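You operate a simulated robot arm through the tools that you are given. There is no shell and no other tool.

You are at the controls of a simulated robot arm. One attempt, no reset.

JOB
Give the red puck two drops of blue glue at the dispenser.
Fine: switch it on and leave it on; the puck stays in the ring; swing the arm aside again; spill none.

It is judged by the outcome, as a careful person would: the job done as asked, and still so three seconds after it is handed in. It fails if anything else is knocked over, pushed out of place, dropped, spilled or broken.

ROBOT AND FRAMES
A 7-joint arm with a two-finger parallel gripper, fixed in place. Base frame: the origin is on the floor under the middle of its stand, x ahead of it, y to its left, z up. Readings come in mm, rad, newtons and seconds.
With the tool pointing down near the work surface it reaches from about 100 to 660 mm from the base axis. Its first joint turns from -1.152 to 1.152 rad. Payload 1.57 kg.
The tool frame sits at the grasp point between the pads (the TCP): z along the fingers, y along the line on which they close. The tips reach 30 mm beyond it. Largest opening 80 mm; finger width 17, thickness 12; the body of the gripper, 40 by 82 mm, starts 80 mm behind the TCP.
Orientation is told as [roll, pitch, yaw] about the base's x, y, z axes, in that order, counted from this pose: with the fingers straight down and closing along the base's y, the tool's x points along the base's -x, its y along +y and its z along -z.

CONTROLS
- The arm moves only by the tool arm_command. Its argument "moves" is text: rows parted by semicolons, each of 6 numbers parted by spaces: the shift along the base's x, y, z in mm, then the turn, a rotation vector about the base's x, y, z in rad. In form: tx ty tz ax ay az; .... A call has 1 to 20 rows; each row is the pose to reach, as a shift and turn from the pose commanded when the call began. "fingers" is the finger opening in mm, from 0 to 80, set as the call begins (left out, the last holds). A row lasts 0.2 s, in which the tool goes at most 50 mm and 0.15 rad; a call with a longer step from one row to the next is refused whole, and so is a gripper value outside its range. A pose out of reach is approached as far as the arm can. The call stops where the force on the tool passes 70 N (or 10 N more than at its start, if that is more) or the arm is blocked; 0.2 s more then pass. The fingers move at their own pace (about 72 mm/s each) and stop on an object; they squeeze with about 35 N. The grip force told is the motor's: it shows also when the fingers shut on nothing. Time passes only in rows, and 0.2 s behind the last, so rows that repeat a pose let the fingers close. It gives the time, the measured TCP pose, the force on the tool (base axes), the opening and the grip force at its end, in the units of the frame above (readings bear some noise), with the torque about the TCP (base axes, N m) and any sound that the robot's microphone picked up.
- Cameras (640 x 400 px; columns grow to the right, rows downward): "scene" is fixed at [29, 431.8, 1409.4]; the picture's right is [-0.89, -0.46, 0.00], its down [-0.31, 0.60, -0.74] and it looks along [0.34, -0.66, -0.67] (base axes); focal length 259 px, centre (320, 200). "wrist" rides on the gripper at [72, -7, -122] in the tool frame; the picture's right is [0.09, 1.00, 0.00], its down [-0.84, 0.08, -0.54] and it looks along [-0.54, 0.05, 0.84] (tool axes); focal length 238 px, centre (320, 200). There is no depth. A picture from a camera that has moved, and an enlarged one, comes with that camera's place and axes in the base frame and with its lens. The place of the scene camera against the robot may be out by one fixed shift of up to 18 mm in any direction.
- snapshot(camera): a new picture of that camera. The clock stands still meanwhile.
- zoom(camera, box): a new picture of the part [left, top, right, bottom] of that camera's present view, enlarged. The clock stands still meanwhile.
- finish_job(): hands the job in; it is judged then, once.

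Nothing tells you positions but the pictures and the camera data. Unless the task says otherwise, let go and move clear before handing in.

The tools are called after "Request:" as a command line: name --argument value ..., lists and objects as JSON in quotes. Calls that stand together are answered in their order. arm_command: Moves the arm, as the interface text tells. Its arguments: {"type":"object","properties":{"moves":{"type":"string"},"fingers":{"type":"number"}},"required":["moves"]} The other tools are called the same way: snapshot (camera) takes a picture; zoom (camera, box) takes an enlarged picture of a part of a camera's view; finish_job () hands the job in.

At the start:

```text
clock: 0.0
ee_pos: [329.8, -204.0, 1189.4]
orientation: [0.0, 0.002, -0.002]
force: [0.8, 0.4, 0.4]
wrist_torque: [-0.01, -0.02, -0.02]
grip_width: 79.8
grip_force: 0.1
```

scene: 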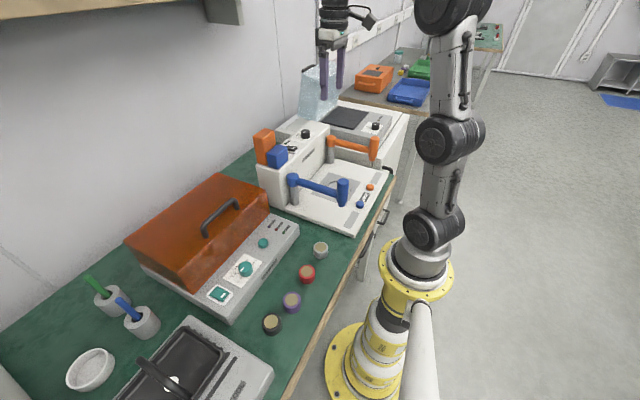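
wrist: 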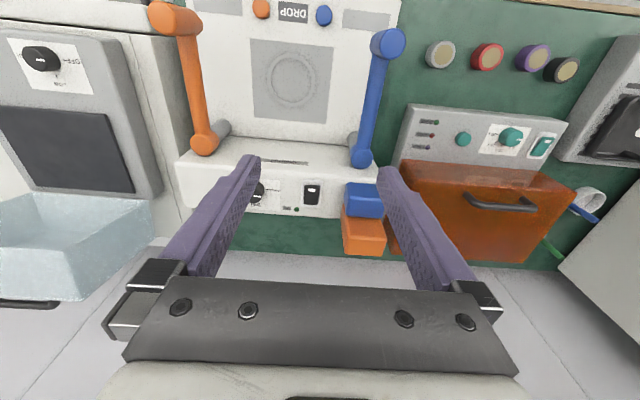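

I see a glue dispenser with an orange and a blue swing arm, a ring between them, and four pucks (grey, red, purple, black) on a green bench. First I'll look closer at the dispenser and the pucks.

Request:
zoom --camera "scene" --box '[240, 100, 400, 240]'

Request:
zoom --camera "wrist" --box '[140, 0, 420, 260]'

Request:
zoom --camera "scene" --box '[200, 200, 360, 340]'

Request:
zoom --camera "wrist" --box '[380, 0, 640, 260]'

```text
2.86 times, centred on (320, 170) of scene
camera zoom: at [29.0, 431.8, 1409.4], right [-0.89, -0.46, 0.0], down [-0.31, 0.6, -0.74], along [0.34, -0.66, -0.67], focal length 741 px, centre (320, 286)
```

zoom: 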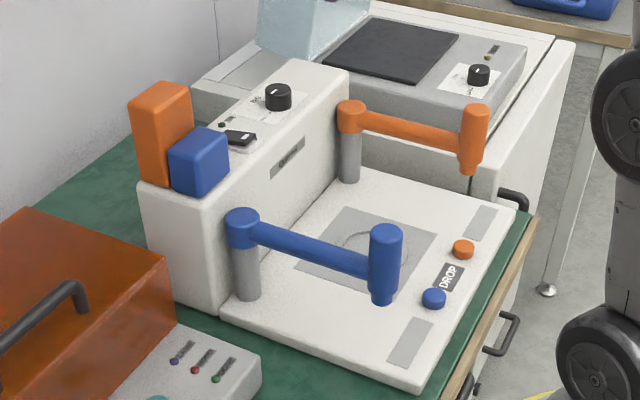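

```text
1.54 times, centred on (280, 130) of wrist
camera zoom: at [258.2, -210.9, 1312.1], right [-0.09, 1.0, 0.0], down [0.84, 0.08, 0.54], along [0.54, 0.05, -0.84], focal length 367 px, centre (382, 308)
```

zoom: 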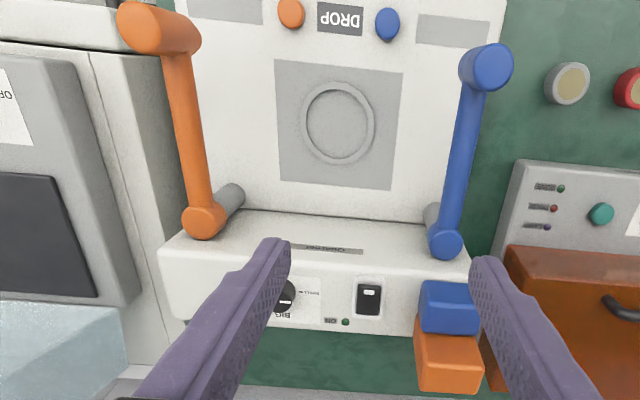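

```text
2.86 times, centred on (280, 270) of scene
camera zoom: at [29.0, 431.8, 1409.4], right [-0.89, -0.46, 0.0], down [-0.31, 0.6, -0.74], along [0.34, -0.66, -0.67], focal length 741 px, centre (434, 0)
```

zoom: 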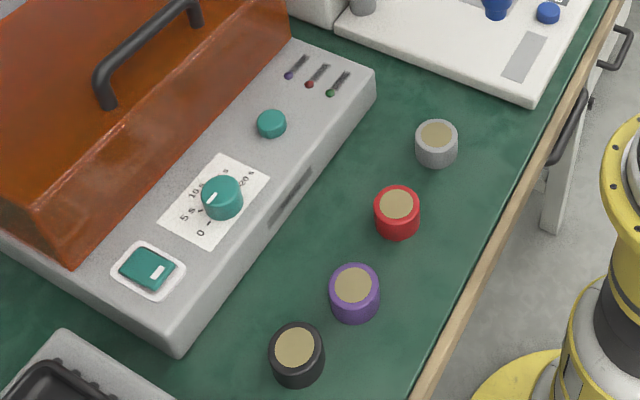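

```text
1.54 times, centred on (510, 130) of wrist
camera zoom: at [258.2, -210.9, 1312.1], right [-0.09, 1.0, 0.0], down [0.84, 0.08, 0.54], along [0.54, 0.05, -0.84], focal length 367 px, centre (28, 308)
```

zoom: 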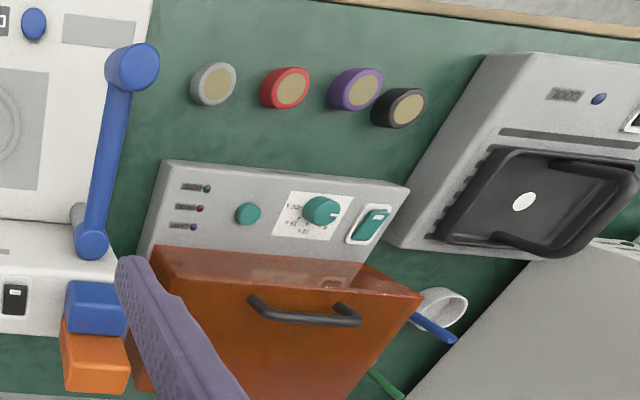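

The blue DROP button seems to be near (208, -211, 799), the ring near (316, -262) and the red puck near (246, 98). Next I'll enlarge the labels and the controls.

Request:
zoom --camera "wrist" --box '[230, 150, 350, 225]'

Request:
zoom --camera "scene" --box '[255, 115, 335, 165]'

Request:
zoom --camera "wrist" --box '[140, 0, 300, 100]'

Request:
zoom --camera "wrist" --box '[280, 0, 440, 100]'

Request:
zoom --camera "scene" --box '[280, 160, 376, 220]'

Request:
zoom --camera "scene" --box '[320, 120, 416, 180]'

```text
5.33 times, centred on (290, 188) of wrist
camera zoom: at [258.2, -210.9, 1312.1], right [-0.09, 1.0, 0.0], down [0.84, 0.08, 0.54], along [0.54, 0.05, -0.84], focal length 1271 px, centre (480, 267)
```

zoom: 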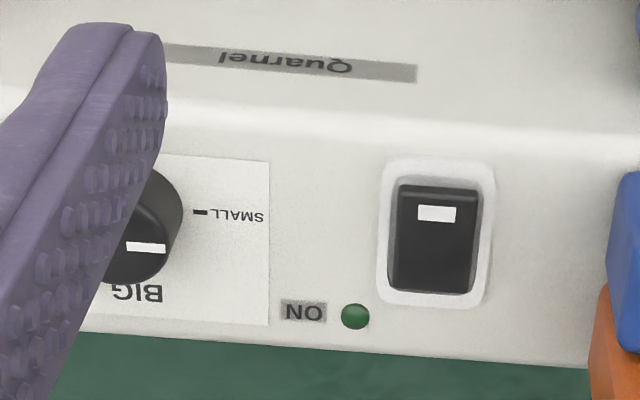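

```text
8.00 times, centred on (295, 140) of scene
camera zoom: at [29.0, 431.8, 1409.4], right [-0.89, -0.46, 0.0], down [-0.31, 0.6, -0.74], along [0.34, -0.66, -0.67], focal length 2075 px, centre (520, 680)
```

zoom: 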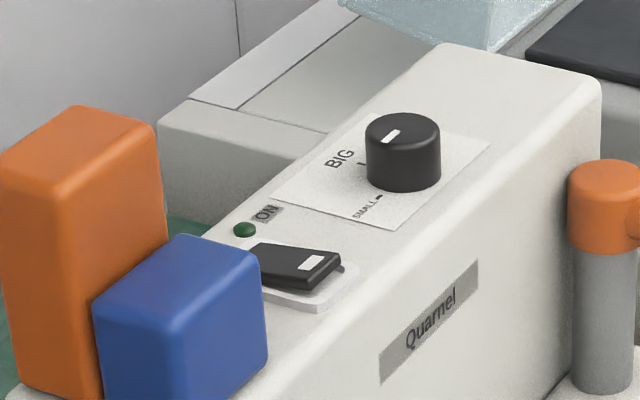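

```text
4.00 times, centred on (220, 50) of wrist
camera zoom: at [258.2, -210.9, 1312.1], right [-0.09, 1.0, 0.0], down [0.84, 0.08, 0.54], along [0.54, 0.05, -0.84], focal length 953 px, centre (720, 800)
```

zoom: 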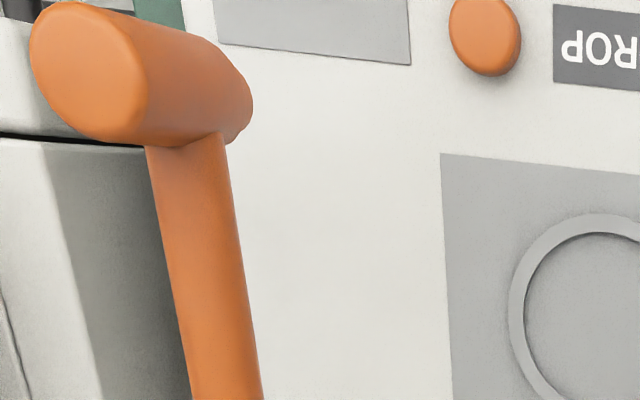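

```text
4.00 times, centred on (360, 50) of wrist
camera zoom: at [258.2, -210.9, 1312.1], right [-0.09, 1.0, 0.0], down [0.84, 0.08, 0.54], along [0.54, 0.05, -0.84], focal length 953 px, centre (160, 800)
```

zoom: 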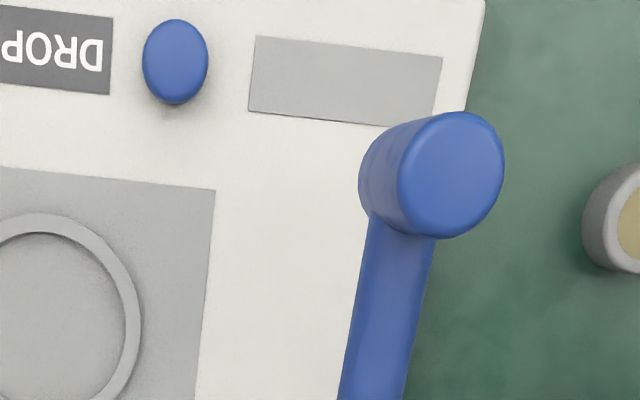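

```text
6.67 times, centred on (328, 190) of scene
camera zoom: at [29.0, 431.8, 1409.4], right [-0.89, -0.46, 0.0], down [-0.31, 0.6, -0.74], along [0.34, -0.66, -0.67], focal length 1729 px, centre (267, 267)
```

zoom: 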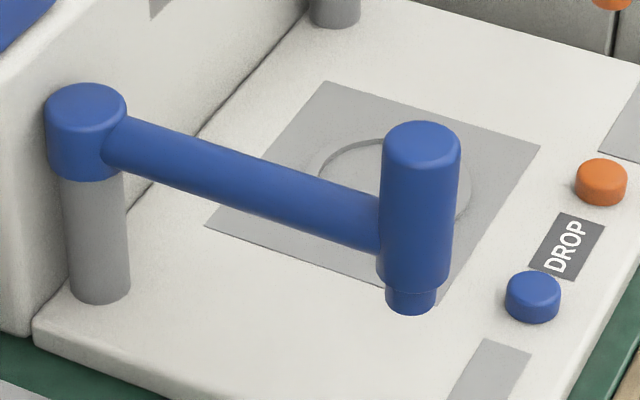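

```text
6.67 times, centred on (368, 150) of scene
camera zoom: at [29.0, 431.8, 1409.4], right [-0.89, -0.46, 0.0], down [-0.31, 0.6, -0.74], along [0.34, -0.66, -0.67], focal length 1729 px, centre (0, 533)
```

zoom: 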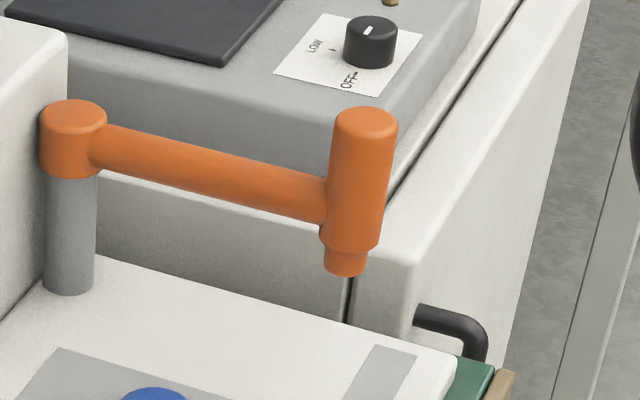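

The rocker sits on top of the tower, roughly (475, -205, 955), and its ON lamp is dark. The blue pivot is near (415, -120) and its nozzle head near (245, -120). I'll move over the red puck for a closer wrist view and better measurements.

Request:
arm_command --moves "-14 48 0 0 0 0; -28 96 0 0 0 0; -42 144 0 0 0 0; -56 192 0 0 0 0; -70 240 0 0 0 0; -84 285 0 0 0 0; -84 308 -30 0 0 0; -84 308 -75 0 0 0; -84 308 -120 0 0 0; -84 308 -165 0 0 0; -84 308 -189 0 0 0; -84 308 -189 0 0 0" --fingers 60

Request:
snapshot --camera "wrist"

Request:
snapshot --camera "scene"

```text
clock: 2.6
ee_pos: [246.0, 105.0, 1001.1]
orientation: [-0.001, -0.001, 0.0]
force: [1.0, -0.5, -1.4]
wrist_torque: [-0.02, -0.01, -0.02]
grip_width: 60.3
grip_force: 0.0
```

```text
taken
camera wrist: at [172.7, 97.5, 1122.6], right [-0.09, 1.0, 0.0], down [0.84, 0.08, 0.54], along [0.54, 0.05, -0.84], focal length 238 px, centre (320, 200)
```

wrist: 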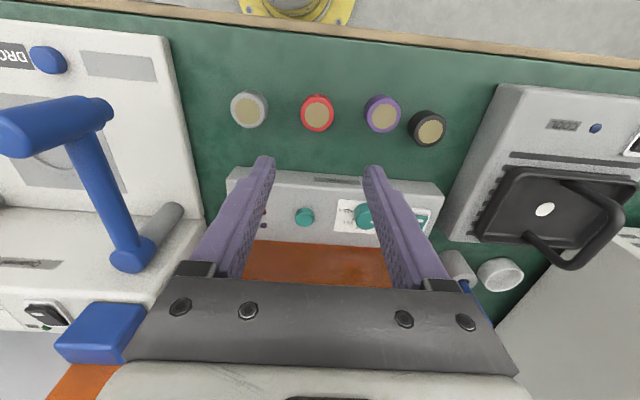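

```text
taken
```

scene: 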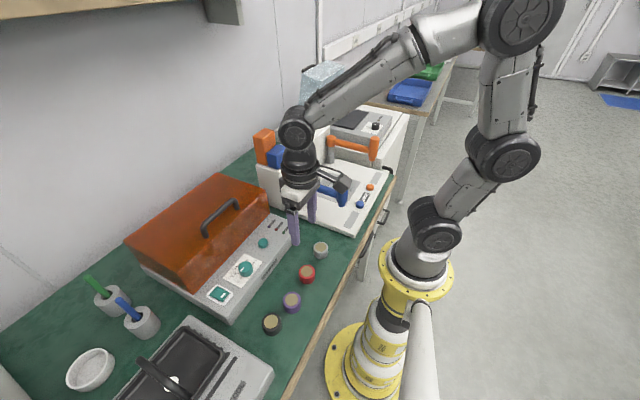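

The red puck shows near the top centre of the wrist view, at about (248, 101). I'll enlarge it and the neighbours for precise positions.

Request:
zoom --camera "wrist" --box '[220, 70, 420, 195]'

Request:
zoom --camera "wrist" --box '[0, 30, 200, 155]'

Request:
zoom --camera "wrist" --box '[0, 230, 160, 330]'

```text
3.20 times, centred on (320, 132) of wrist
camera zoom: at [172.7, 97.5, 1122.6], right [-0.09, 1.0, 0.0], down [0.84, 0.08, 0.54], along [0.54, 0.05, -0.84], focal length 763 px, centre (320, 416)
```

zoom: 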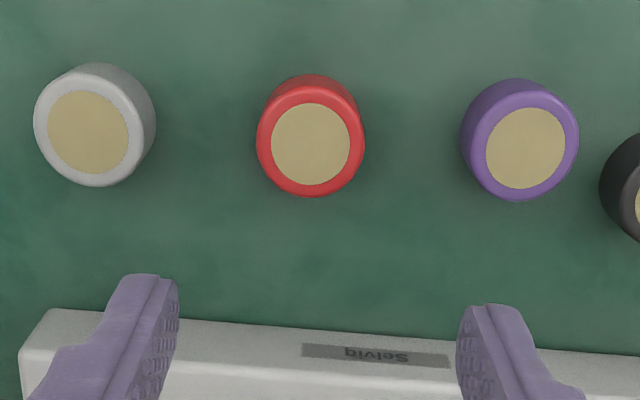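

```text
3.20 times, centred on (100, 92) of wrist
camera zoom: at [172.7, 97.5, 1122.6], right [-0.09, 1.0, 0.0], down [0.84, 0.08, 0.54], along [0.54, 0.05, -0.84], focal length 763 px, centre (1024, 544)
```

zoom: 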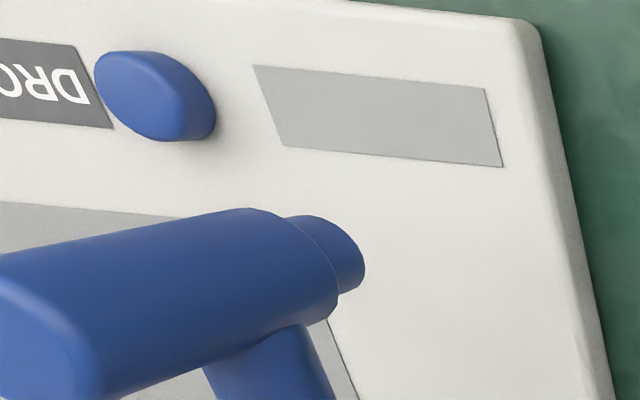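

```text
4.00 times, centred on (80, 280) of wrist
camera zoom: at [172.7, 97.5, 1122.6], right [-0.09, 1.0, 0.0], down [0.84, 0.08, 0.54], along [0.54, 0.05, -0.84], focal length 953 px, centre (1280, -120)
```

zoom: 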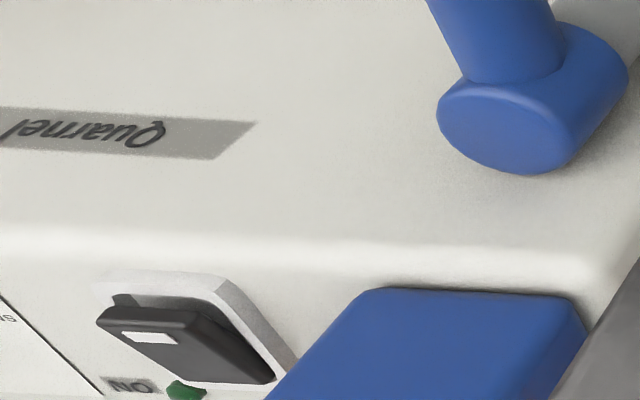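

The red puck is about 44 mm wide, with its top near (247.5, 100.5, 804). I'll check its height from the side in the scene camera.

Request:
zoom --camera "scene" --box '[290, 230, 338, 290]'

Request:
zoom --camera "scene" --box '[310, 170, 400, 240]'

```text
6.67 times, centred on (314, 260) of scene
camera zoom: at [29.0, 431.8, 1409.4], right [-0.89, -0.46, 0.0], down [-0.31, 0.6, -0.74], along [0.34, -0.66, -0.67], focal length 1729 px, centre (360, -200)
```

zoom: 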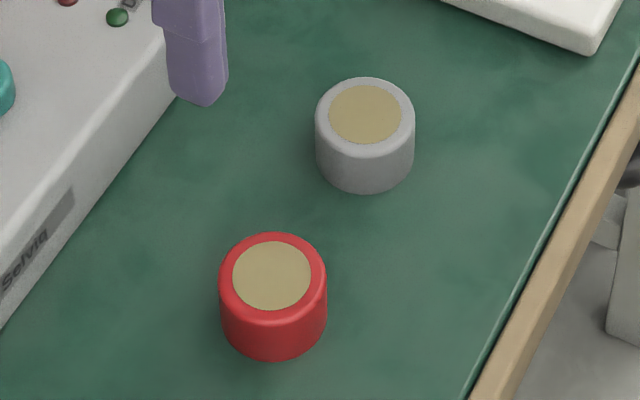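

```text
5.71 times, centred on (355, 205) of scene
camera zoom: at [29.0, 431.8, 1409.4], right [-0.89, -0.46, 0.0], down [-0.31, 0.6, -0.74], along [0.34, -0.66, -0.67], focal length 1482 px, centre (120, 171)
```

zoom: 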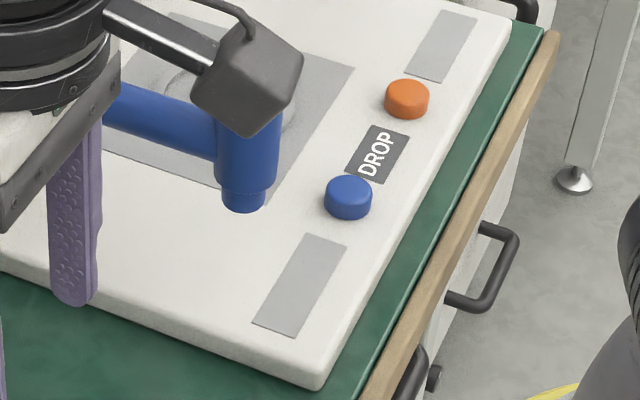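

The puck is about 30 mm tall, so the bench is near z = 774 and the plate near 788. I'll go lower over the puck, stopping above it, to check the alignment.

Request:
arm_command --moves "1.5 -4.5 -40 0 0 0; 1.5 -4.5 -80 0 0 0; 1.5 -4.5 -120 0 0 0; 1.5 -4.5 -150 0 0 0; 1.5 -4.5 -150 0 0 0" --fingers 64

Request:
snapshot --camera "wrist"

Request:
zoom --camera "scene" --box '[260, 210, 356, 290]'

```text
clock: 3.8
ee_pos: [248.0, 101.3, 850.9]
orientation: [0.0, 0.001, 0.0]
force: [0.8, -0.4, 0.2]
wrist_torque: [0.0, 0.03, 0.01]
grip_width: 63.9
grip_force: 0.0
```

```text
taken
camera wrist: at [175.2, 94.4, 972.9], right [-0.09, 1.0, 0.0], down [0.84, 0.08, 0.54], along [0.54, 0.05, -0.84], focal length 238 px, centre (320, 200)
```

wrist: 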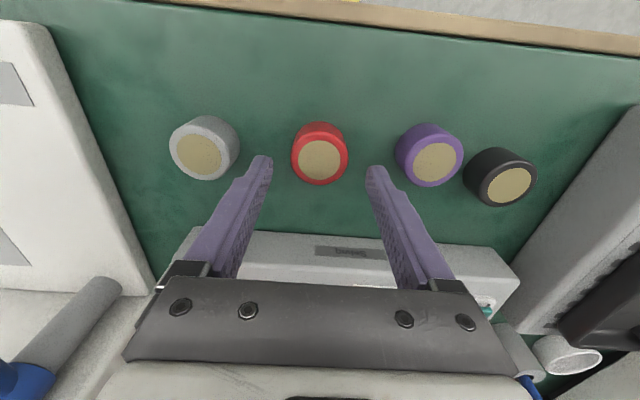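

```text
5.00 times, centred on (308, 250) of scene
camera zoom: at [29.0, 431.8, 1409.4], right [-0.89, -0.46, 0.0], down [-0.31, 0.6, -0.74], along [0.34, -0.66, -0.67], focal length 1297 px, centre (380, -50)
```

zoom: 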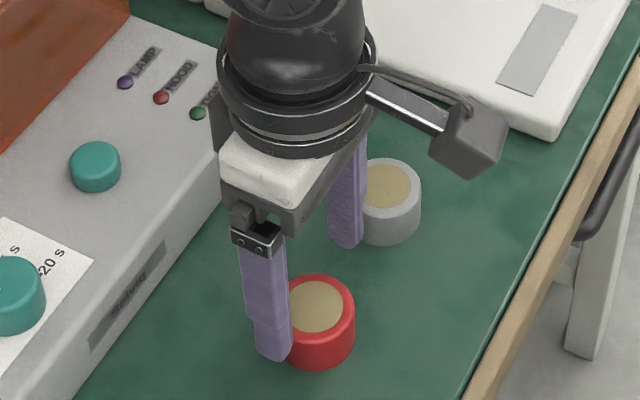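

Measured again, the puck's centre is (247.6, 100.9) with its top at 805, and the fingers straddle it evenly. I'll descend to 812 and close.

Request:
arm_command --moves "0 -0.4 -15 0 0 0; 0 -0.4 -30 0 0 0; 0 -0.4 -39 0 0 0; 0 -0.4 -39 0 0 0"

Request:
arm_command --moves "0 0 0 0 0 0; 0 0 0 0 0 0; 0 0 0 0 0 0; 0 0 0 0 0 0; 0 0 0 0 0 0" --fingers 30

Request:
snapshot --camera "wrist"

```text
clock: 4.8
ee_pos: [247.3, 99.6, 812.9]
orientation: [-0.002, 0.0, -0.001]
force: [0.5, 0.3, -0.4]
wrist_torque: [-0.02, 0.01, -0.04]
grip_width: 63.9
grip_force: 0.1
```

```text
clock: 6.0
ee_pos: [247.2, 99.4, 812.5]
orientation: [0.001, -0.001, 0.0]
force: [-0.1, -0.5, 1.6]
wrist_torque: [0.03, -0.03, -0.02]
grip_width: 42.8
grip_force: 34.5
```

```text
taken
camera wrist: at [174.8, 92.3, 934.8], right [-0.09, 1.0, 0.0], down [0.84, 0.08, 0.54], along [0.54, 0.05, -0.84], focal length 238 px, centre (320, 200)
```

wrist: 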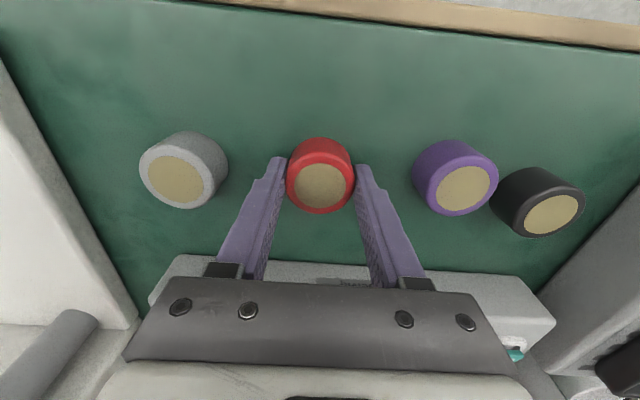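

The puck is held, at 42.8 mm. I'll lift it straight up and carry it high over the blue arm to above the ring.

Request:
arm_command --moves "0 0 15 0 0 0; 0 0 50 0 0 0; 0 0 90 0 0 0; 0 0 130 0 0 0; 0 0 170 0 0 0; 0 0 210 0 0 0; 0 0 235 0 0 0; 0 0 235 0 0 0"

Request:
arm_command --moves "5 -25 0 0 0 0; 12 -62 0 0 0 0; 20 -102 0 0 0 0; 28 -142 0 0 0 0; 36 -182 0 0 0 0; 44 -222 0 0 0 0; 52 -262 0 0 0 0; 60 -302 0 0 0 0; 67 -340 0 0 0 0; 71 -361 0 0 0 0; 71 -361 0 0 0 0; 71 -361 0 0 0 0"

Request:
snapshot --camera "wrist"

Request:
snapshot --camera "scene"

```text
clock: 7.8
ee_pos: [249.2, 100.3, 1047.6]
orientation: [-0.001, 0.0, 0.0]
force: [0.8, -0.6, -0.9]
wrist_torque: [0.02, 0.0, 0.02]
grip_width: 42.8
grip_force: 35.3
```

```text
clock: 10.4
ee_pos: [318.8, -260.7, 1049.8]
orientation: [-0.001, -0.001, 0.0]
force: [-0.7, 0.7, -1.0]
wrist_torque: [0.0, 0.02, 0.02]
grip_width: 43.1
grip_force: 35.1
```

```text
taken
camera wrist: at [247.2, -268.5, 1170.3], right [-0.09, 1.0, 0.0], down [0.84, 0.08, 0.54], along [0.54, 0.05, -0.84], focal length 238 px, centre (320, 200)
```

wrist: 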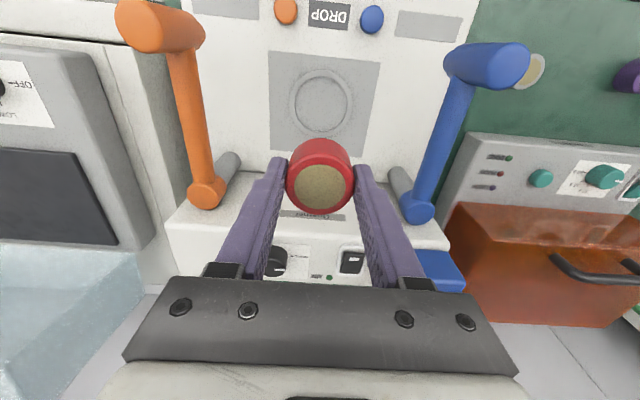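

```text
taken
```

scene: 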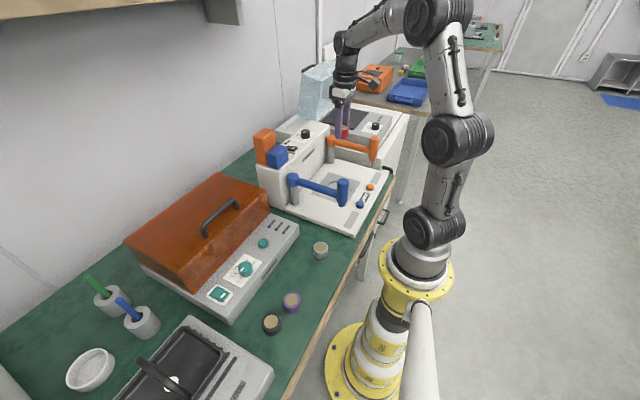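

Request:
zoom --camera "wrist" --box '[240, 40, 400, 160]'

Request:
zoom --camera "wrist" --box '[380, 30, 540, 230]'

Request:
zoom --camera "wrist" --box '[110, 0, 270, 220]'

Request:
zoom --camera "wrist" --box '[260, 0, 400, 50]'

Request:
zoom --camera "wrist" --box '[260, 235, 380, 295]'

```text
3.33 times, centred on (320, 100) of wrist
camera zoom: at [247.2, -268.5, 1170.3], right [-0.09, 1.0, 0.0], down [0.84, 0.08, 0.54], along [0.54, 0.05, -0.84], focal length 794 px, centre (320, 533)
```

zoom: 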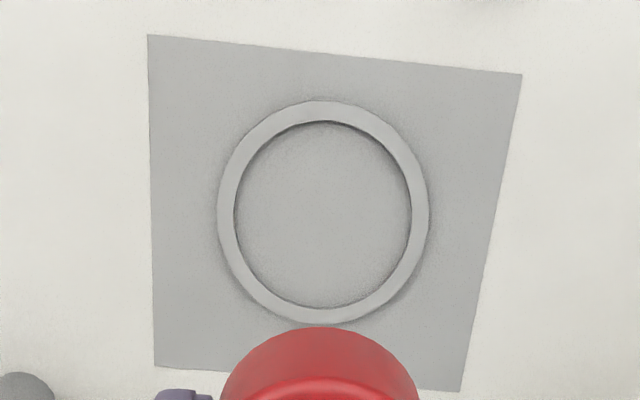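

```text
2.00 times, centred on (460, 130) of wrist
camera zoom: at [247.2, -268.5, 1170.3], right [-0.09, 1.0, 0.0], down [0.84, 0.08, 0.54], along [0.54, 0.05, -0.84], focal length 477 px, centre (40, 340)
```

zoom: 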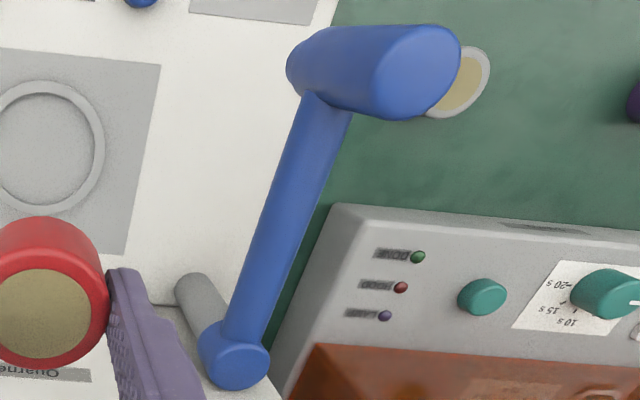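

```text
1.82 times, centred on (190, 110) of wrist
camera zoom: at [247.2, -268.5, 1170.3], right [-0.09, 1.0, 0.0], down [0.84, 0.08, 0.54], along [0.54, 0.05, -0.84], focal length 433 px, centre (556, 364)
```

zoom: 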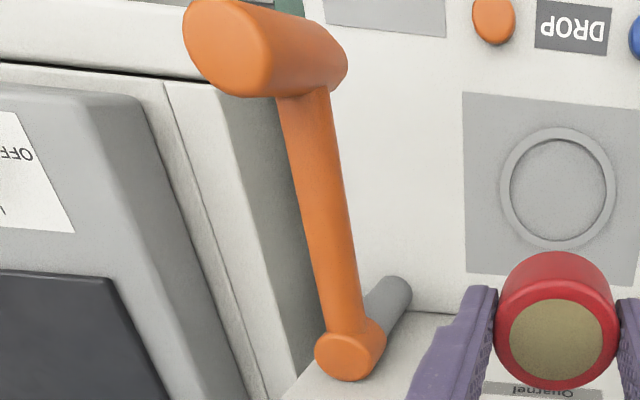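

```text
4.57 times, centred on (330, 25) of wrist
camera zoom: at [247.2, -268.5, 1170.3], right [-0.09, 1.0, 0.0], down [0.84, 0.08, 0.54], along [0.54, 0.05, -0.84], focal length 1090 px, centre (274, 1000)
```

zoom: 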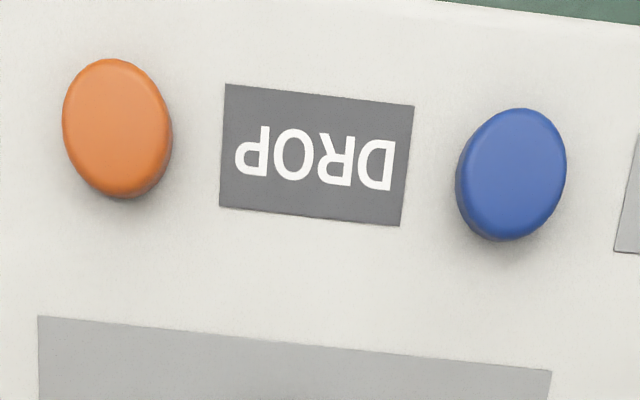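

```text
5.33 times, centred on (320, 265) of wrist
camera zoom: at [247.2, -268.5, 1170.3], right [-0.09, 1.0, 0.0], down [0.84, 0.08, 0.54], along [0.54, 0.05, -0.84], focal length 1271 px, centre (320, -147)
```

zoom: 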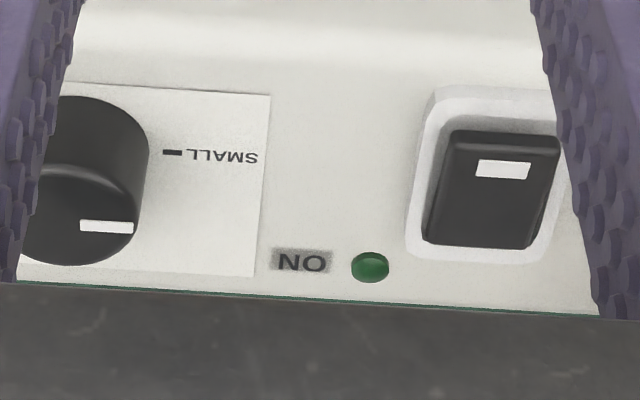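

The ring's centre is about (317, -261) with an inner diameter near 77 mm, and the blue pivot is about (420, -122). The arm length of about 172 mm brings the nozzle over the ring's centre. The plate may lie near z = 800, so I'll lower in stages.

Request:
arm_command --moves "0 0 -40 0 0 0; 0 0 -80 0 0 0; 0 0 -120 0 0 0; 0 0 -155 0 0 0; 0 0 -180 0 0 0; 0 0 -190 0 0 0; 0 0 -190 0 0 0"

Request:
snapshot --camera "wrist"

Request:
zoom --camera "scene" --box '[290, 130, 402, 210]'

```text
clock: 12.0
ee_pos: [319.9, -261.5, 857.5]
orientation: [0.0, 0.001, 0.002]
force: [0.2, -0.4, -1.2]
wrist_torque: [-0.02, -0.03, -0.01]
grip_width: 42.7
grip_force: 35.0
```

```text
taken
camera wrist: at [247.7, -270.3, 979.1], right [-0.09, 1.0, 0.0], down [0.84, 0.08, 0.54], along [0.54, 0.05, -0.84], focal length 238 px, centre (320, 200)
```

wrist: 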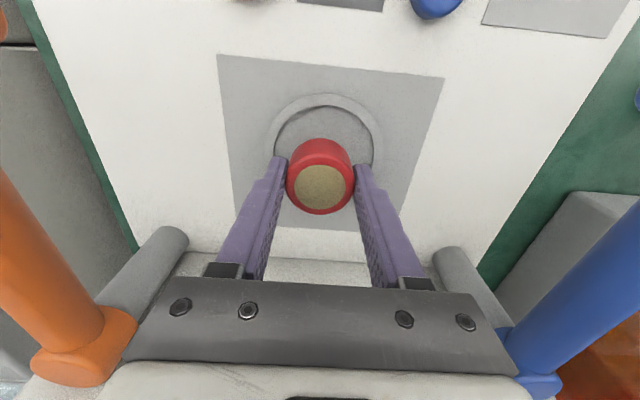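

```text
5.00 times, centred on (346, 170) of scene
camera zoom: at [29.0, 431.8, 1409.4], right [-0.89, -0.46, 0.0], down [-0.31, 0.6, -0.74], along [0.34, -0.66, -0.67], focal length 1297 px, centre (190, 350)
```

zoom: 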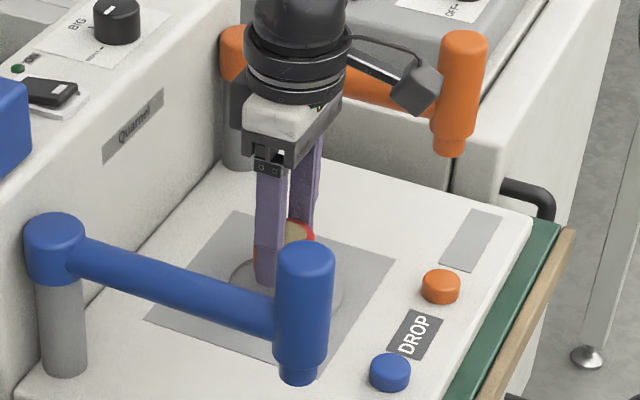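

Request:
zoom --camera "wrist" --box '[240, 80, 400, 180]'

Request:
zoom --camera "wrist" --box '[200, 40, 460, 260]'

```text
4.00 times, centred on (320, 130) of wrist
camera zoom: at [247.7, -270.3, 979.1], right [-0.09, 1.0, 0.0], down [0.84, 0.08, 0.54], along [0.54, 0.05, -0.84], focal length 953 px, centre (320, 480)
```

zoom: 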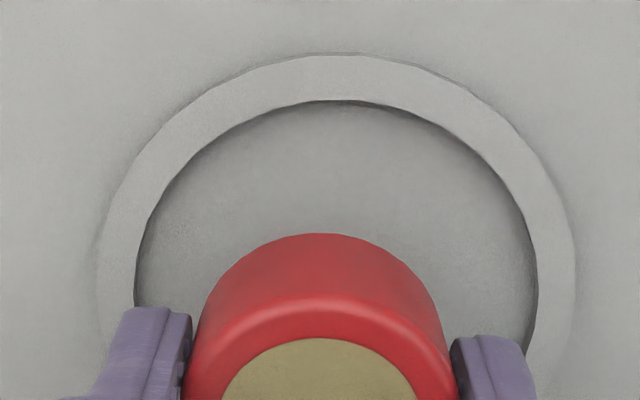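

```text
1.82 times, centred on (330, 150) of wrist
camera zoom: at [247.7, -270.3, 979.1], right [-0.09, 1.0, 0.0], down [0.84, 0.08, 0.54], along [0.54, 0.05, -0.84], focal length 433 px, centre (302, 291)
```

zoom: 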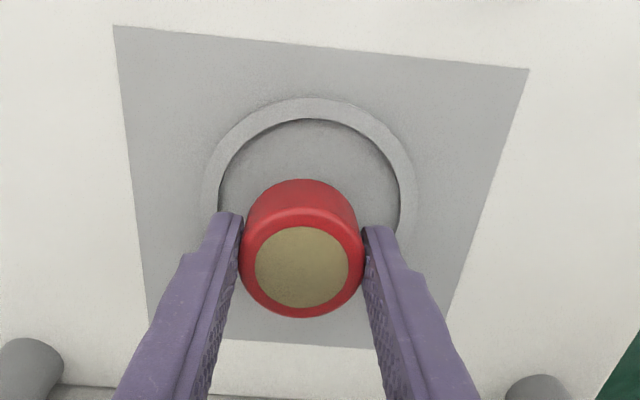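

The plate and ring come out near z = 802, with the ring's centre at about (320.6, -261). I'll shift 2 mm in x, then lower in small steps and watch the force for contact.

Request:
arm_command --moves "2 0.5 -5 0 0 0; 2 0.5 -10 0 0 0; 2 0.5 -14 0 0 0; 2 0.5 -14 0 0 0"

Request:
arm_command --moves "0 0 -1 0 0 0; 0 0 -2 0 0 0; 0 0 -2 0 0 0"

Request:
arm_command --moves "0 0 -1 0 0 0; 0 0 -1 0 0 0"

```text
clock: 13.0
ee_pos: [320.4, -262.6, 844.2]
orientation: [0.0, -0.001, 0.0]
force: [0.5, -0.2, -1.6]
wrist_torque: [0.01, -0.02, 0.0]
grip_width: 42.9
grip_force: 35.0
```

```text
clock: 13.8
ee_pos: [321.2, -261.1, 842.0]
orientation: [0.001, 0.0, -0.001]
force: [-0.2, -0.3, -1.5]
wrist_torque: [-0.02, -0.03, 0.04]
grip_width: 42.9
grip_force: 35.4
```

```text
clock: 14.4
ee_pos: [321.9, -260.8, 840.4]
orientation: [0.0, 0.0, -0.001]
force: [0.0, 0.3, -0.5]
wrist_torque: [-0.01, 0.0, 0.03]
grip_width: 43.0
grip_force: 35.0
```

No contact yet at TCP z ≈ 840. I'll keep going down about a millimetre at a time.

Request:
arm_command --moves "0 0 -1 0 0 0; 0 0 -1 0 0 0"

Request:
arm_command --moves "0 0 -1 0 0 0; 0 0 -1 0 0 0"

Request:
snapshot --camera "wrist"

Request:
zoom --camera "scene" --box '[310, 150, 374, 200]'

```text
clock: 15.0
ee_pos: [320.4, -260.6, 840.0]
orientation: [0.001, -0.001, -0.001]
force: [-0.2, 0.3, -0.9]
wrist_torque: [0.0, -0.02, 0.03]
grip_width: 42.8
grip_force: 35.2
```

```text
clock: 15.6
ee_pos: [320.7, -261.6, 838.3]
orientation: [0.0, -0.001, 0.0]
force: [0.3, 0.6, -0.2]
wrist_torque: [-0.03, 0.03, -0.02]
grip_width: 42.8
grip_force: 35.0
```

```text
taken
camera wrist: at [248.3, -268.4, 960.2], right [-0.09, 1.0, 0.0], down [0.84, 0.08, 0.54], along [0.54, 0.05, -0.84], focal length 238 px, centre (320, 200)
```

wrist: 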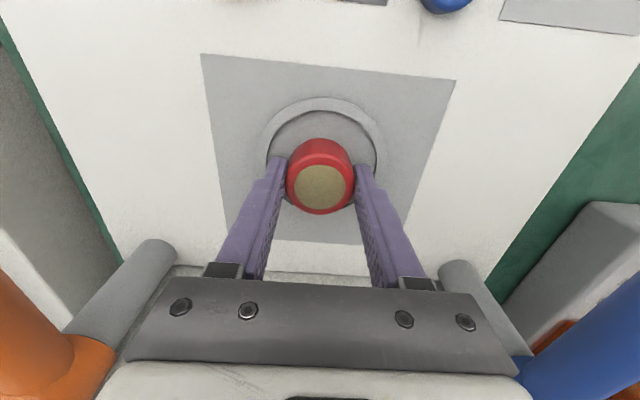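

```text
8.00 times, centred on (342, 175) of scene
camera zoom: at [29.0, 431.8, 1409.4], right [-0.89, -0.46, 0.0], down [-0.31, 0.6, -0.74], along [0.34, -0.66, -0.67], focal length 2075 px, centre (144, 400)
```

zoom: 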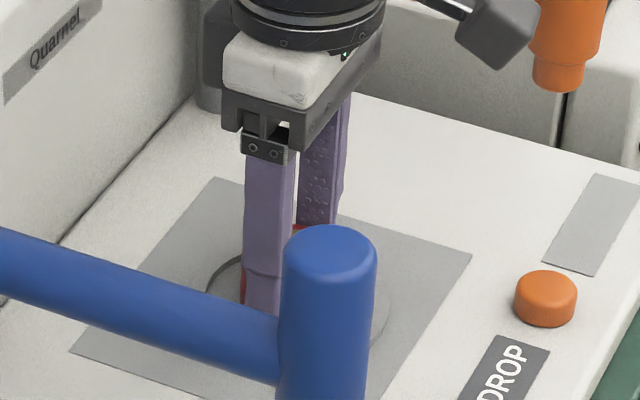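

Still no contact; I'll keep stepping down.

Request:
arm_command --moves "0 0 -1 0 0 0; 0 0 -1 0 0 0"

Request:
arm_command --moves "0 0 -1 0 0 0; 0 0 -1 0 0 0"

Request:
arm_command --moves "0 0 -1 0 0 0; 0 0 -1 0 0 0"

```text
clock: 16.2
ee_pos: [322.0, -261.3, 838.8]
orientation: [0.0, 0.001, 0.002]
force: [-0.4, 0.3, -0.8]
wrist_torque: [0.0, 0.01, 0.01]
grip_width: 42.8
grip_force: 34.9
```

```text
clock: 16.8
ee_pos: [320.3, -259.9, 835.0]
orientation: [0.0, 0.001, 0.0]
force: [0.3, -0.6, -1.2]
wrist_torque: [0.03, 0.02, 0.0]
grip_width: 42.9
grip_force: 34.9
```

```text
clock: 17.4
ee_pos: [320.7, -260.6, 836.6]
orientation: [0.001, 0.001, -0.001]
force: [0.0, 0.0, -1.6]
wrist_torque: [0.0, -0.04, 0.02]
grip_width: 43.1
grip_force: 34.8
```

Request:
arm_command --moves "0 0 -1 0 0 0; 0 0 -1 0 0 0"

Request:
arm_command --moves "0 0 -1 0 0 0; 0 0 -1 0 0 0"

Request:
arm_command --moves "0 0 -1 0 0 0; 0 0 -1 0 0 0"

Request:
zoom --camera "wrist" --box '[200, 40, 460, 260]'

```text
clock: 18.0
ee_pos: [319.8, -262.4, 835.2]
orientation: [0.0, 0.0, 0.002]
force: [-1.7, 1.6, 6.8]
wrist_torque: [0.09, 0.06, 0.02]
grip_width: 43.0
grip_force: 34.8
```

```text
clock: 18.6
ee_pos: [321.2, -261.5, 835.5]
orientation: [-0.001, -0.003, -0.001]
force: [-12.2, 8.0, 32.2]
wrist_torque: [0.07, 0.26, -0.16]
grip_width: 43.0
grip_force: 34.8
```

```text
clock: 19.2
ee_pos: [321.9, -261.3, 833.5]
orientation: [-0.002, -0.001, 0.0]
force: [-11.7, 12.3, 43.5]
wrist_torque: [-0.14, 0.18, -0.21]
grip_width: 42.7
grip_force: 35.1
```

```text
1.82 times, centred on (330, 150) of wrist
camera zoom: at [248.5, -268.4, 955.8], right [-0.09, 1.0, 0.0], down [0.84, 0.08, 0.54], along [0.54, 0.05, -0.84], focal length 433 px, centre (302, 291)
```

zoom: 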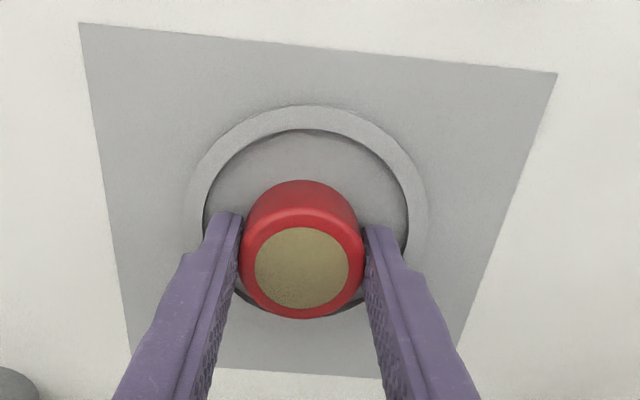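

Contact came at about z = 834, and the puck sits well inside the ring. I'll ease back up to relieve the press force, then open the fingers just enough.

Request:
arm_command --moves "0 0 1 0 0 0; 0 0 2 0 0 0; 0 0 2.3 0 0 0; 0 0 2.3 0 0 0"

Request:
arm_command --moves "0 0 0 0 0 0; 0 0 0 0 0 0; 0 0 0 0 0 0" --fingers 50

Request:
zoom --camera "wrist" --box '[200, 40, 460, 260]'

```text
clock: 20.2
ee_pos: [320.7, -260.7, 834.3]
orientation: [0.001, -0.002, 0.002]
force: [2.7, 3.7, 14.3]
wrist_torque: [0.08, -0.12, 0.04]
grip_width: 42.9
grip_force: 34.8
```

```text
clock: 21.0
ee_pos: [319.7, -260.0, 834.2]
orientation: [0.004, 0.002, 0.0]
force: [1.8, 4.9, -5.6]
wrist_torque: [0.35, -0.11, 0.03]
grip_width: 46.2
grip_force: 0.0
```

```text
1.82 times, centred on (330, 150) of wrist
camera zoom: at [248.0, -267.8, 955.4], right [-0.09, 1.0, 0.0], down [0.84, 0.08, 0.54], along [0.54, 0.05, -0.84], focal length 433 px, centre (302, 291)
```

zoom: 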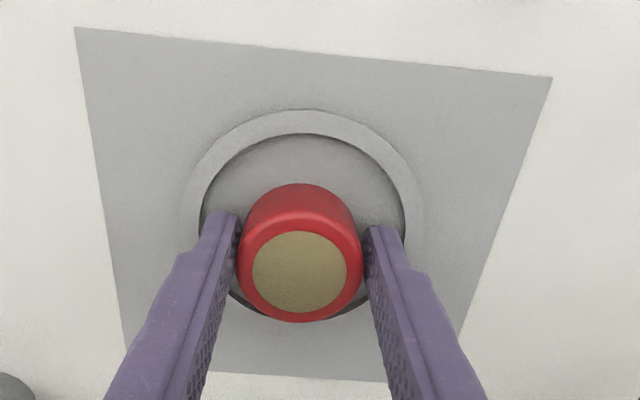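

The fingers stopped at 46 mm, probably against the ring's inner wall, but they're free of the puck (43 mm). I'll relax to 45 mm and lift straight up slowly.

Request:
arm_command --moves "0 0 0 0 0 0; 0 0 0 0 0 0" --fingers 45

Request:
arm_command --moves "0 0 2 0 0 0; 0 0 4 0 0 0; 0 0 6 0 0 0; 0 0 8 0 0 0; 0 0 8 0 0 0"

Request:
zoom --camera "wrist" --box '[200, 40, 460, 260]'

```text
clock: 21.6
ee_pos: [320.0, -259.9, 834.5]
orientation: [0.0, 0.002, 0.001]
force: [-4.1, 1.6, 0.0]
wrist_torque: [0.04, 0.13, -0.14]
grip_width: 44.2
grip_force: 0.1
```

```text
clock: 22.8
ee_pos: [320.8, -262.0, 842.9]
orientation: [-0.001, -0.001, -0.001]
force: [0.3, 0.0, 0.7]
wrist_torque: [-0.02, 0.06, 0.01]
grip_width: 44.7
grip_force: 0.1
```

```text
1.82 times, centred on (330, 150) of wrist
camera zoom: at [248.7, -268.6, 964.6], right [-0.09, 1.0, 0.0], down [0.84, 0.08, 0.54], along [0.54, 0.05, -0.84], focal length 433 px, centre (302, 291)
```

zoom: 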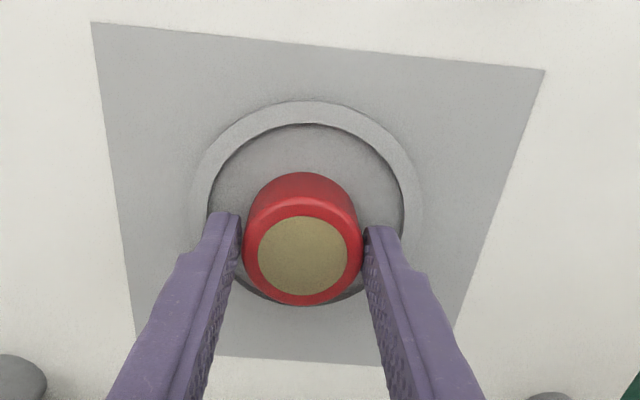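

The puck stayed on the plate as the fingers rose. I'll lift further, opening gently, and check its place in the ring.

Request:
arm_command --moves "0 0 8 0 0 0; 0 0 16 0 0 0; 0 0 30 0 0 0; 0 0 60 0 0 0; 0 0 60 0 0 0"

Request:
arm_command --moves "0 0 40 0 0 0; 0 0 80 0 0 0; 0 0 115 0 0 0; 0 0 147 0 0 0; 0 0 147 0 0 0" --fingers 60

Request:
snapshot --camera "wrist"

Request:
zoom --camera "wrist" --box '[240, 40, 400, 160]'

Request:
zoom --camera "scene" --box '[280, 140, 390, 220]'

```text
clock: 24.0
ee_pos: [319.5, -263.4, 903.0]
orientation: [-0.001, -0.001, 0.001]
force: [0.6, 0.0, 0.1]
wrist_torque: [0.06, -0.02, 0.02]
grip_width: 45.0
grip_force: 0.0
```

```text
clock: 25.2
ee_pos: [321.3, -261.1, 1049.6]
orientation: [-0.002, 0.0, -0.001]
force: [0.5, -1.0, -0.5]
wrist_torque: [-0.04, 0.01, -0.01]
grip_width: 60.3
grip_force: 0.0
```

```text
taken
camera wrist: at [249.5, -268.4, 1171.6], right [-0.09, 1.0, 0.0], down [0.84, 0.08, 0.54], along [0.54, 0.05, -0.84], focal length 238 px, centre (320, 200)
```

wrist: 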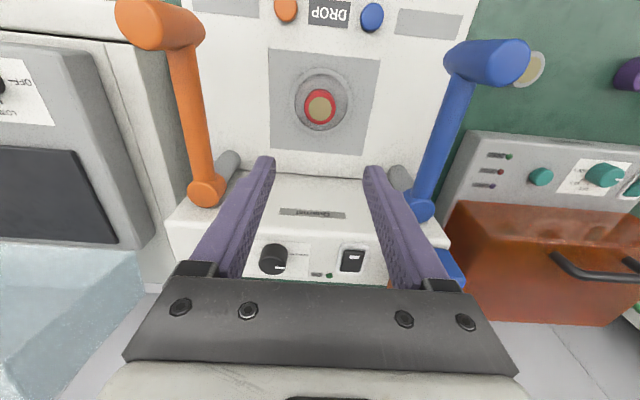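

```text
3.33 times, centred on (320, 100) of wrist
camera zoom: at [249.5, -268.4, 1171.6], right [-0.09, 1.0, 0.0], down [0.84, 0.08, 0.54], along [0.54, 0.05, -0.84], focal length 794 px, centre (320, 533)
```

zoom: 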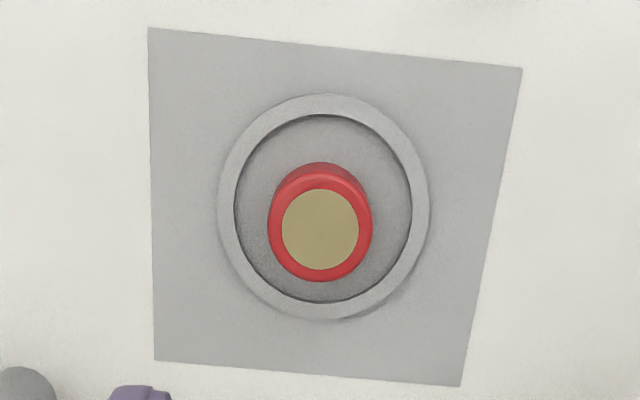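

```text
5.00 times, centred on (335, 180) of scene
camera zoom: at [29.0, 431.8, 1409.4], right [-0.89, -0.46, 0.0], down [-0.31, 0.6, -0.74], along [0.34, -0.66, -0.67], focal length 1297 px, centre (245, 300)
```

zoom: 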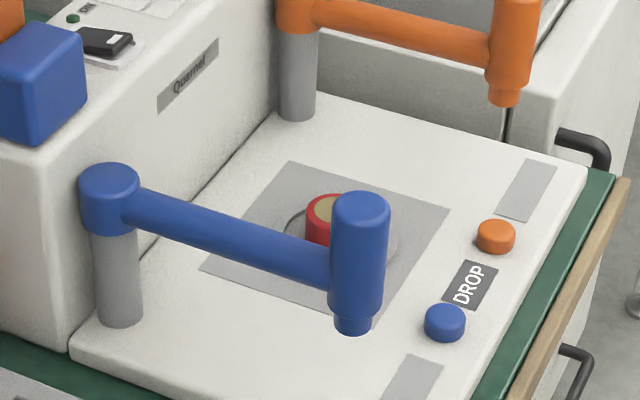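

The puck sits centred in the ring at (321.8, -262). Next is the power switch. The rocker's raised end, with the white mark, is at about (463, -206, 961). I'll close the fingers and hover above it.

Request:
arm_command --moves "20 8 10 0 0 0; 50 20 10 0 0 0; 85 33 10 0 0 0; 120 46 10 0 0 0; 142.5 55.4 10 0 0 0; 142.5 55.4 -10 0 0 0; 142.5 55.4 -19 0 0 0; 142.5 55.4 -19 0 0 0" --fingers 0

Request:
snapshot --camera "wrist"

Request:
zoom --camera "scene" --box '[250, 70, 350, 170]'

Request:
zoom --camera "wrist" --box '[260, 80, 380, 200]'

```text
clock: 27.0
ee_pos: [464.4, -205.2, 1028.8]
orientation: [0.0, 0.0, 0.001]
force: [0.5, 0.0, -0.5]
wrist_torque: [0.01, -0.01, 0.0]
grip_width: 0.0
grip_force: 21.4
```

```text
taken
camera wrist: at [390.5, -213.4, 1150.7], right [-0.09, 1.0, 0.0], down [0.84, 0.08, 0.54], along [0.54, 0.05, -0.84], focal length 238 px, centre (320, 200)
```

wrist: 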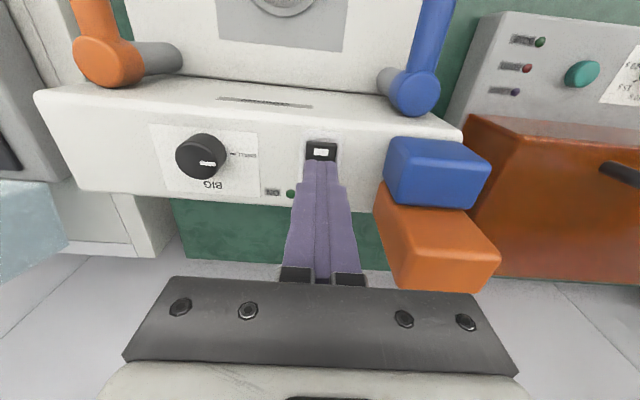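

```text
4.00 times, centred on (300, 120) of scene
camera zoom: at [29.0, 431.8, 1409.4], right [-0.89, -0.46, 0.0], down [-0.31, 0.6, -0.74], along [0.34, -0.66, -0.67], focal length 1038 px, centre (400, 520)
```

zoom: 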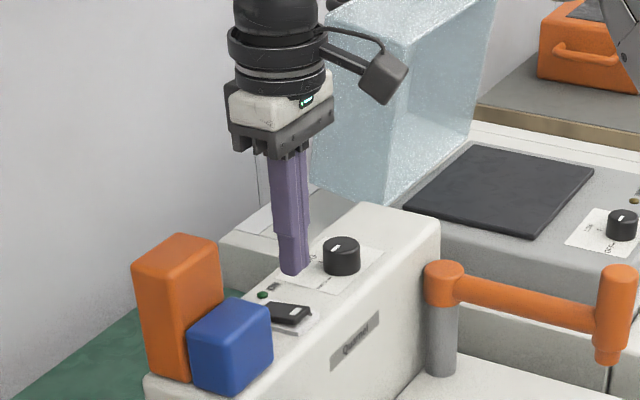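

```text
3.33 times, centred on (320, 140) of wrist
camera zoom: at [390.5, -213.4, 1150.7], right [-0.09, 1.0, 0.0], down [0.84, 0.08, 0.54], along [0.54, 0.05, -0.84], focal length 794 px, centre (320, 400)
```

zoom: 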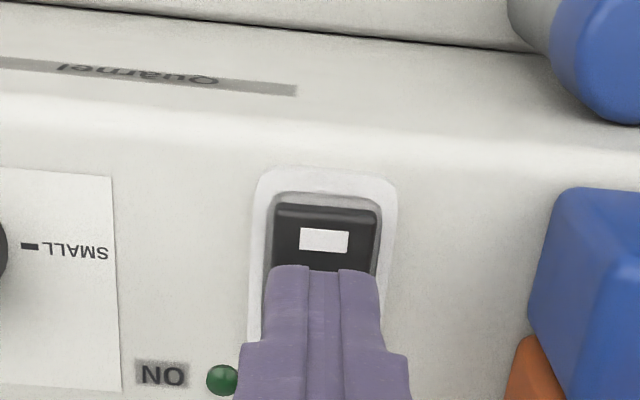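

The mark measures (464.8, -206, 961), and the fingertips sit just above the rocker. I'll go down close and then press in small steps.

Request:
arm_command --moves "-1.5 -0.5 -10 0 0 0; -1.5 -0.5 -20 0 0 0; -1.5 -0.5 -30 0 0 0; -1.5 -0.5 -33 0 0 0; -1.5 -0.5 -33 0 0 0"

Request:
arm_command --moves "0 0 -1 0 0 0; 0 0 -2 0 0 0; 0 0 -2 0 0 0"

Request:
arm_command --moves "0 0 -1 0 0 0; 0 0 -2 0 0 0; 0 0 -2 0 0 0"

Request:
zoom --camera "wrist" --box '[260, 80, 380, 200]'

Request:
zoom --camera "scene" --box '[265, 110, 335, 170]'

```text
clock: 28.2
ee_pos: [461.5, -205.7, 996.4]
orientation: [0.0, 0.002, -0.002]
force: [-0.3, -0.2, 0.6]
wrist_torque: [0.02, 0.02, 0.0]
grip_width: 0.0
grip_force: 20.9
```

```text
clock: 29.0
ee_pos: [463.1, -206.2, 994.6]
orientation: [0.002, -0.001, -0.001]
force: [-0.1, 0.5, -0.3]
wrist_torque: [0.02, 0.03, 0.02]
grip_width: 0.0
grip_force: 20.7
```

```text
clock: 29.8
ee_pos: [462.2, -205.2, 992.6]
orientation: [-0.001, -0.001, -0.001]
force: [-0.5, -0.7, -0.5]
wrist_torque: [0.0, -0.02, 0.01]
grip_width: 0.0
grip_force: 21.1
```

```text
3.33 times, centred on (320, 140) of wrist
camera zoom: at [389.9, -212.9, 1114.7], right [-0.09, 1.0, 0.0], down [0.84, 0.08, 0.54], along [0.54, 0.05, -0.84], focal length 794 px, centre (320, 400)
```

zoom: 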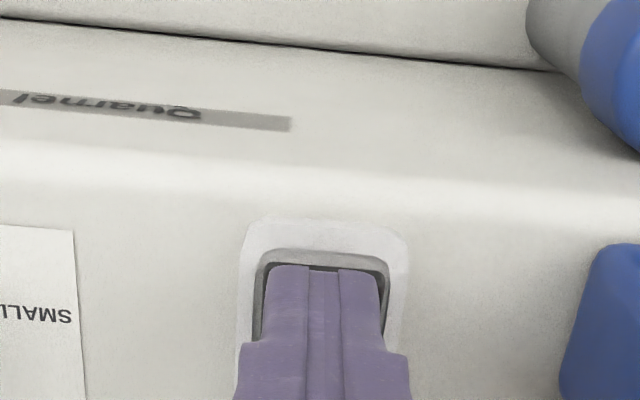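

```text
6.67 times, centred on (300, 140) of scene
camera zoom: at [29.0, 431.8, 1409.4], right [-0.89, -0.46, 0.0], down [-0.31, 0.6, -0.74], along [0.34, -0.66, -0.67], focal length 1729 px, centre (453, 600)
```

zoom: 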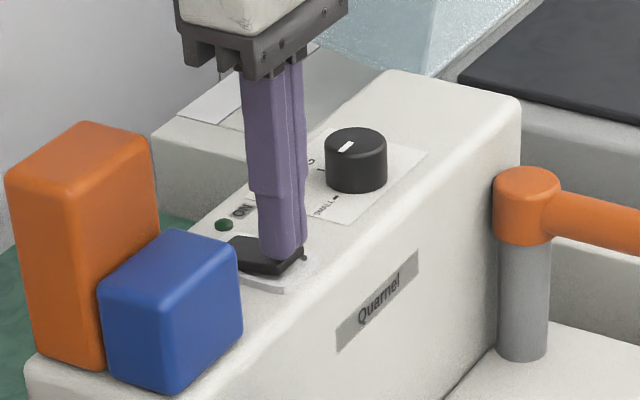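

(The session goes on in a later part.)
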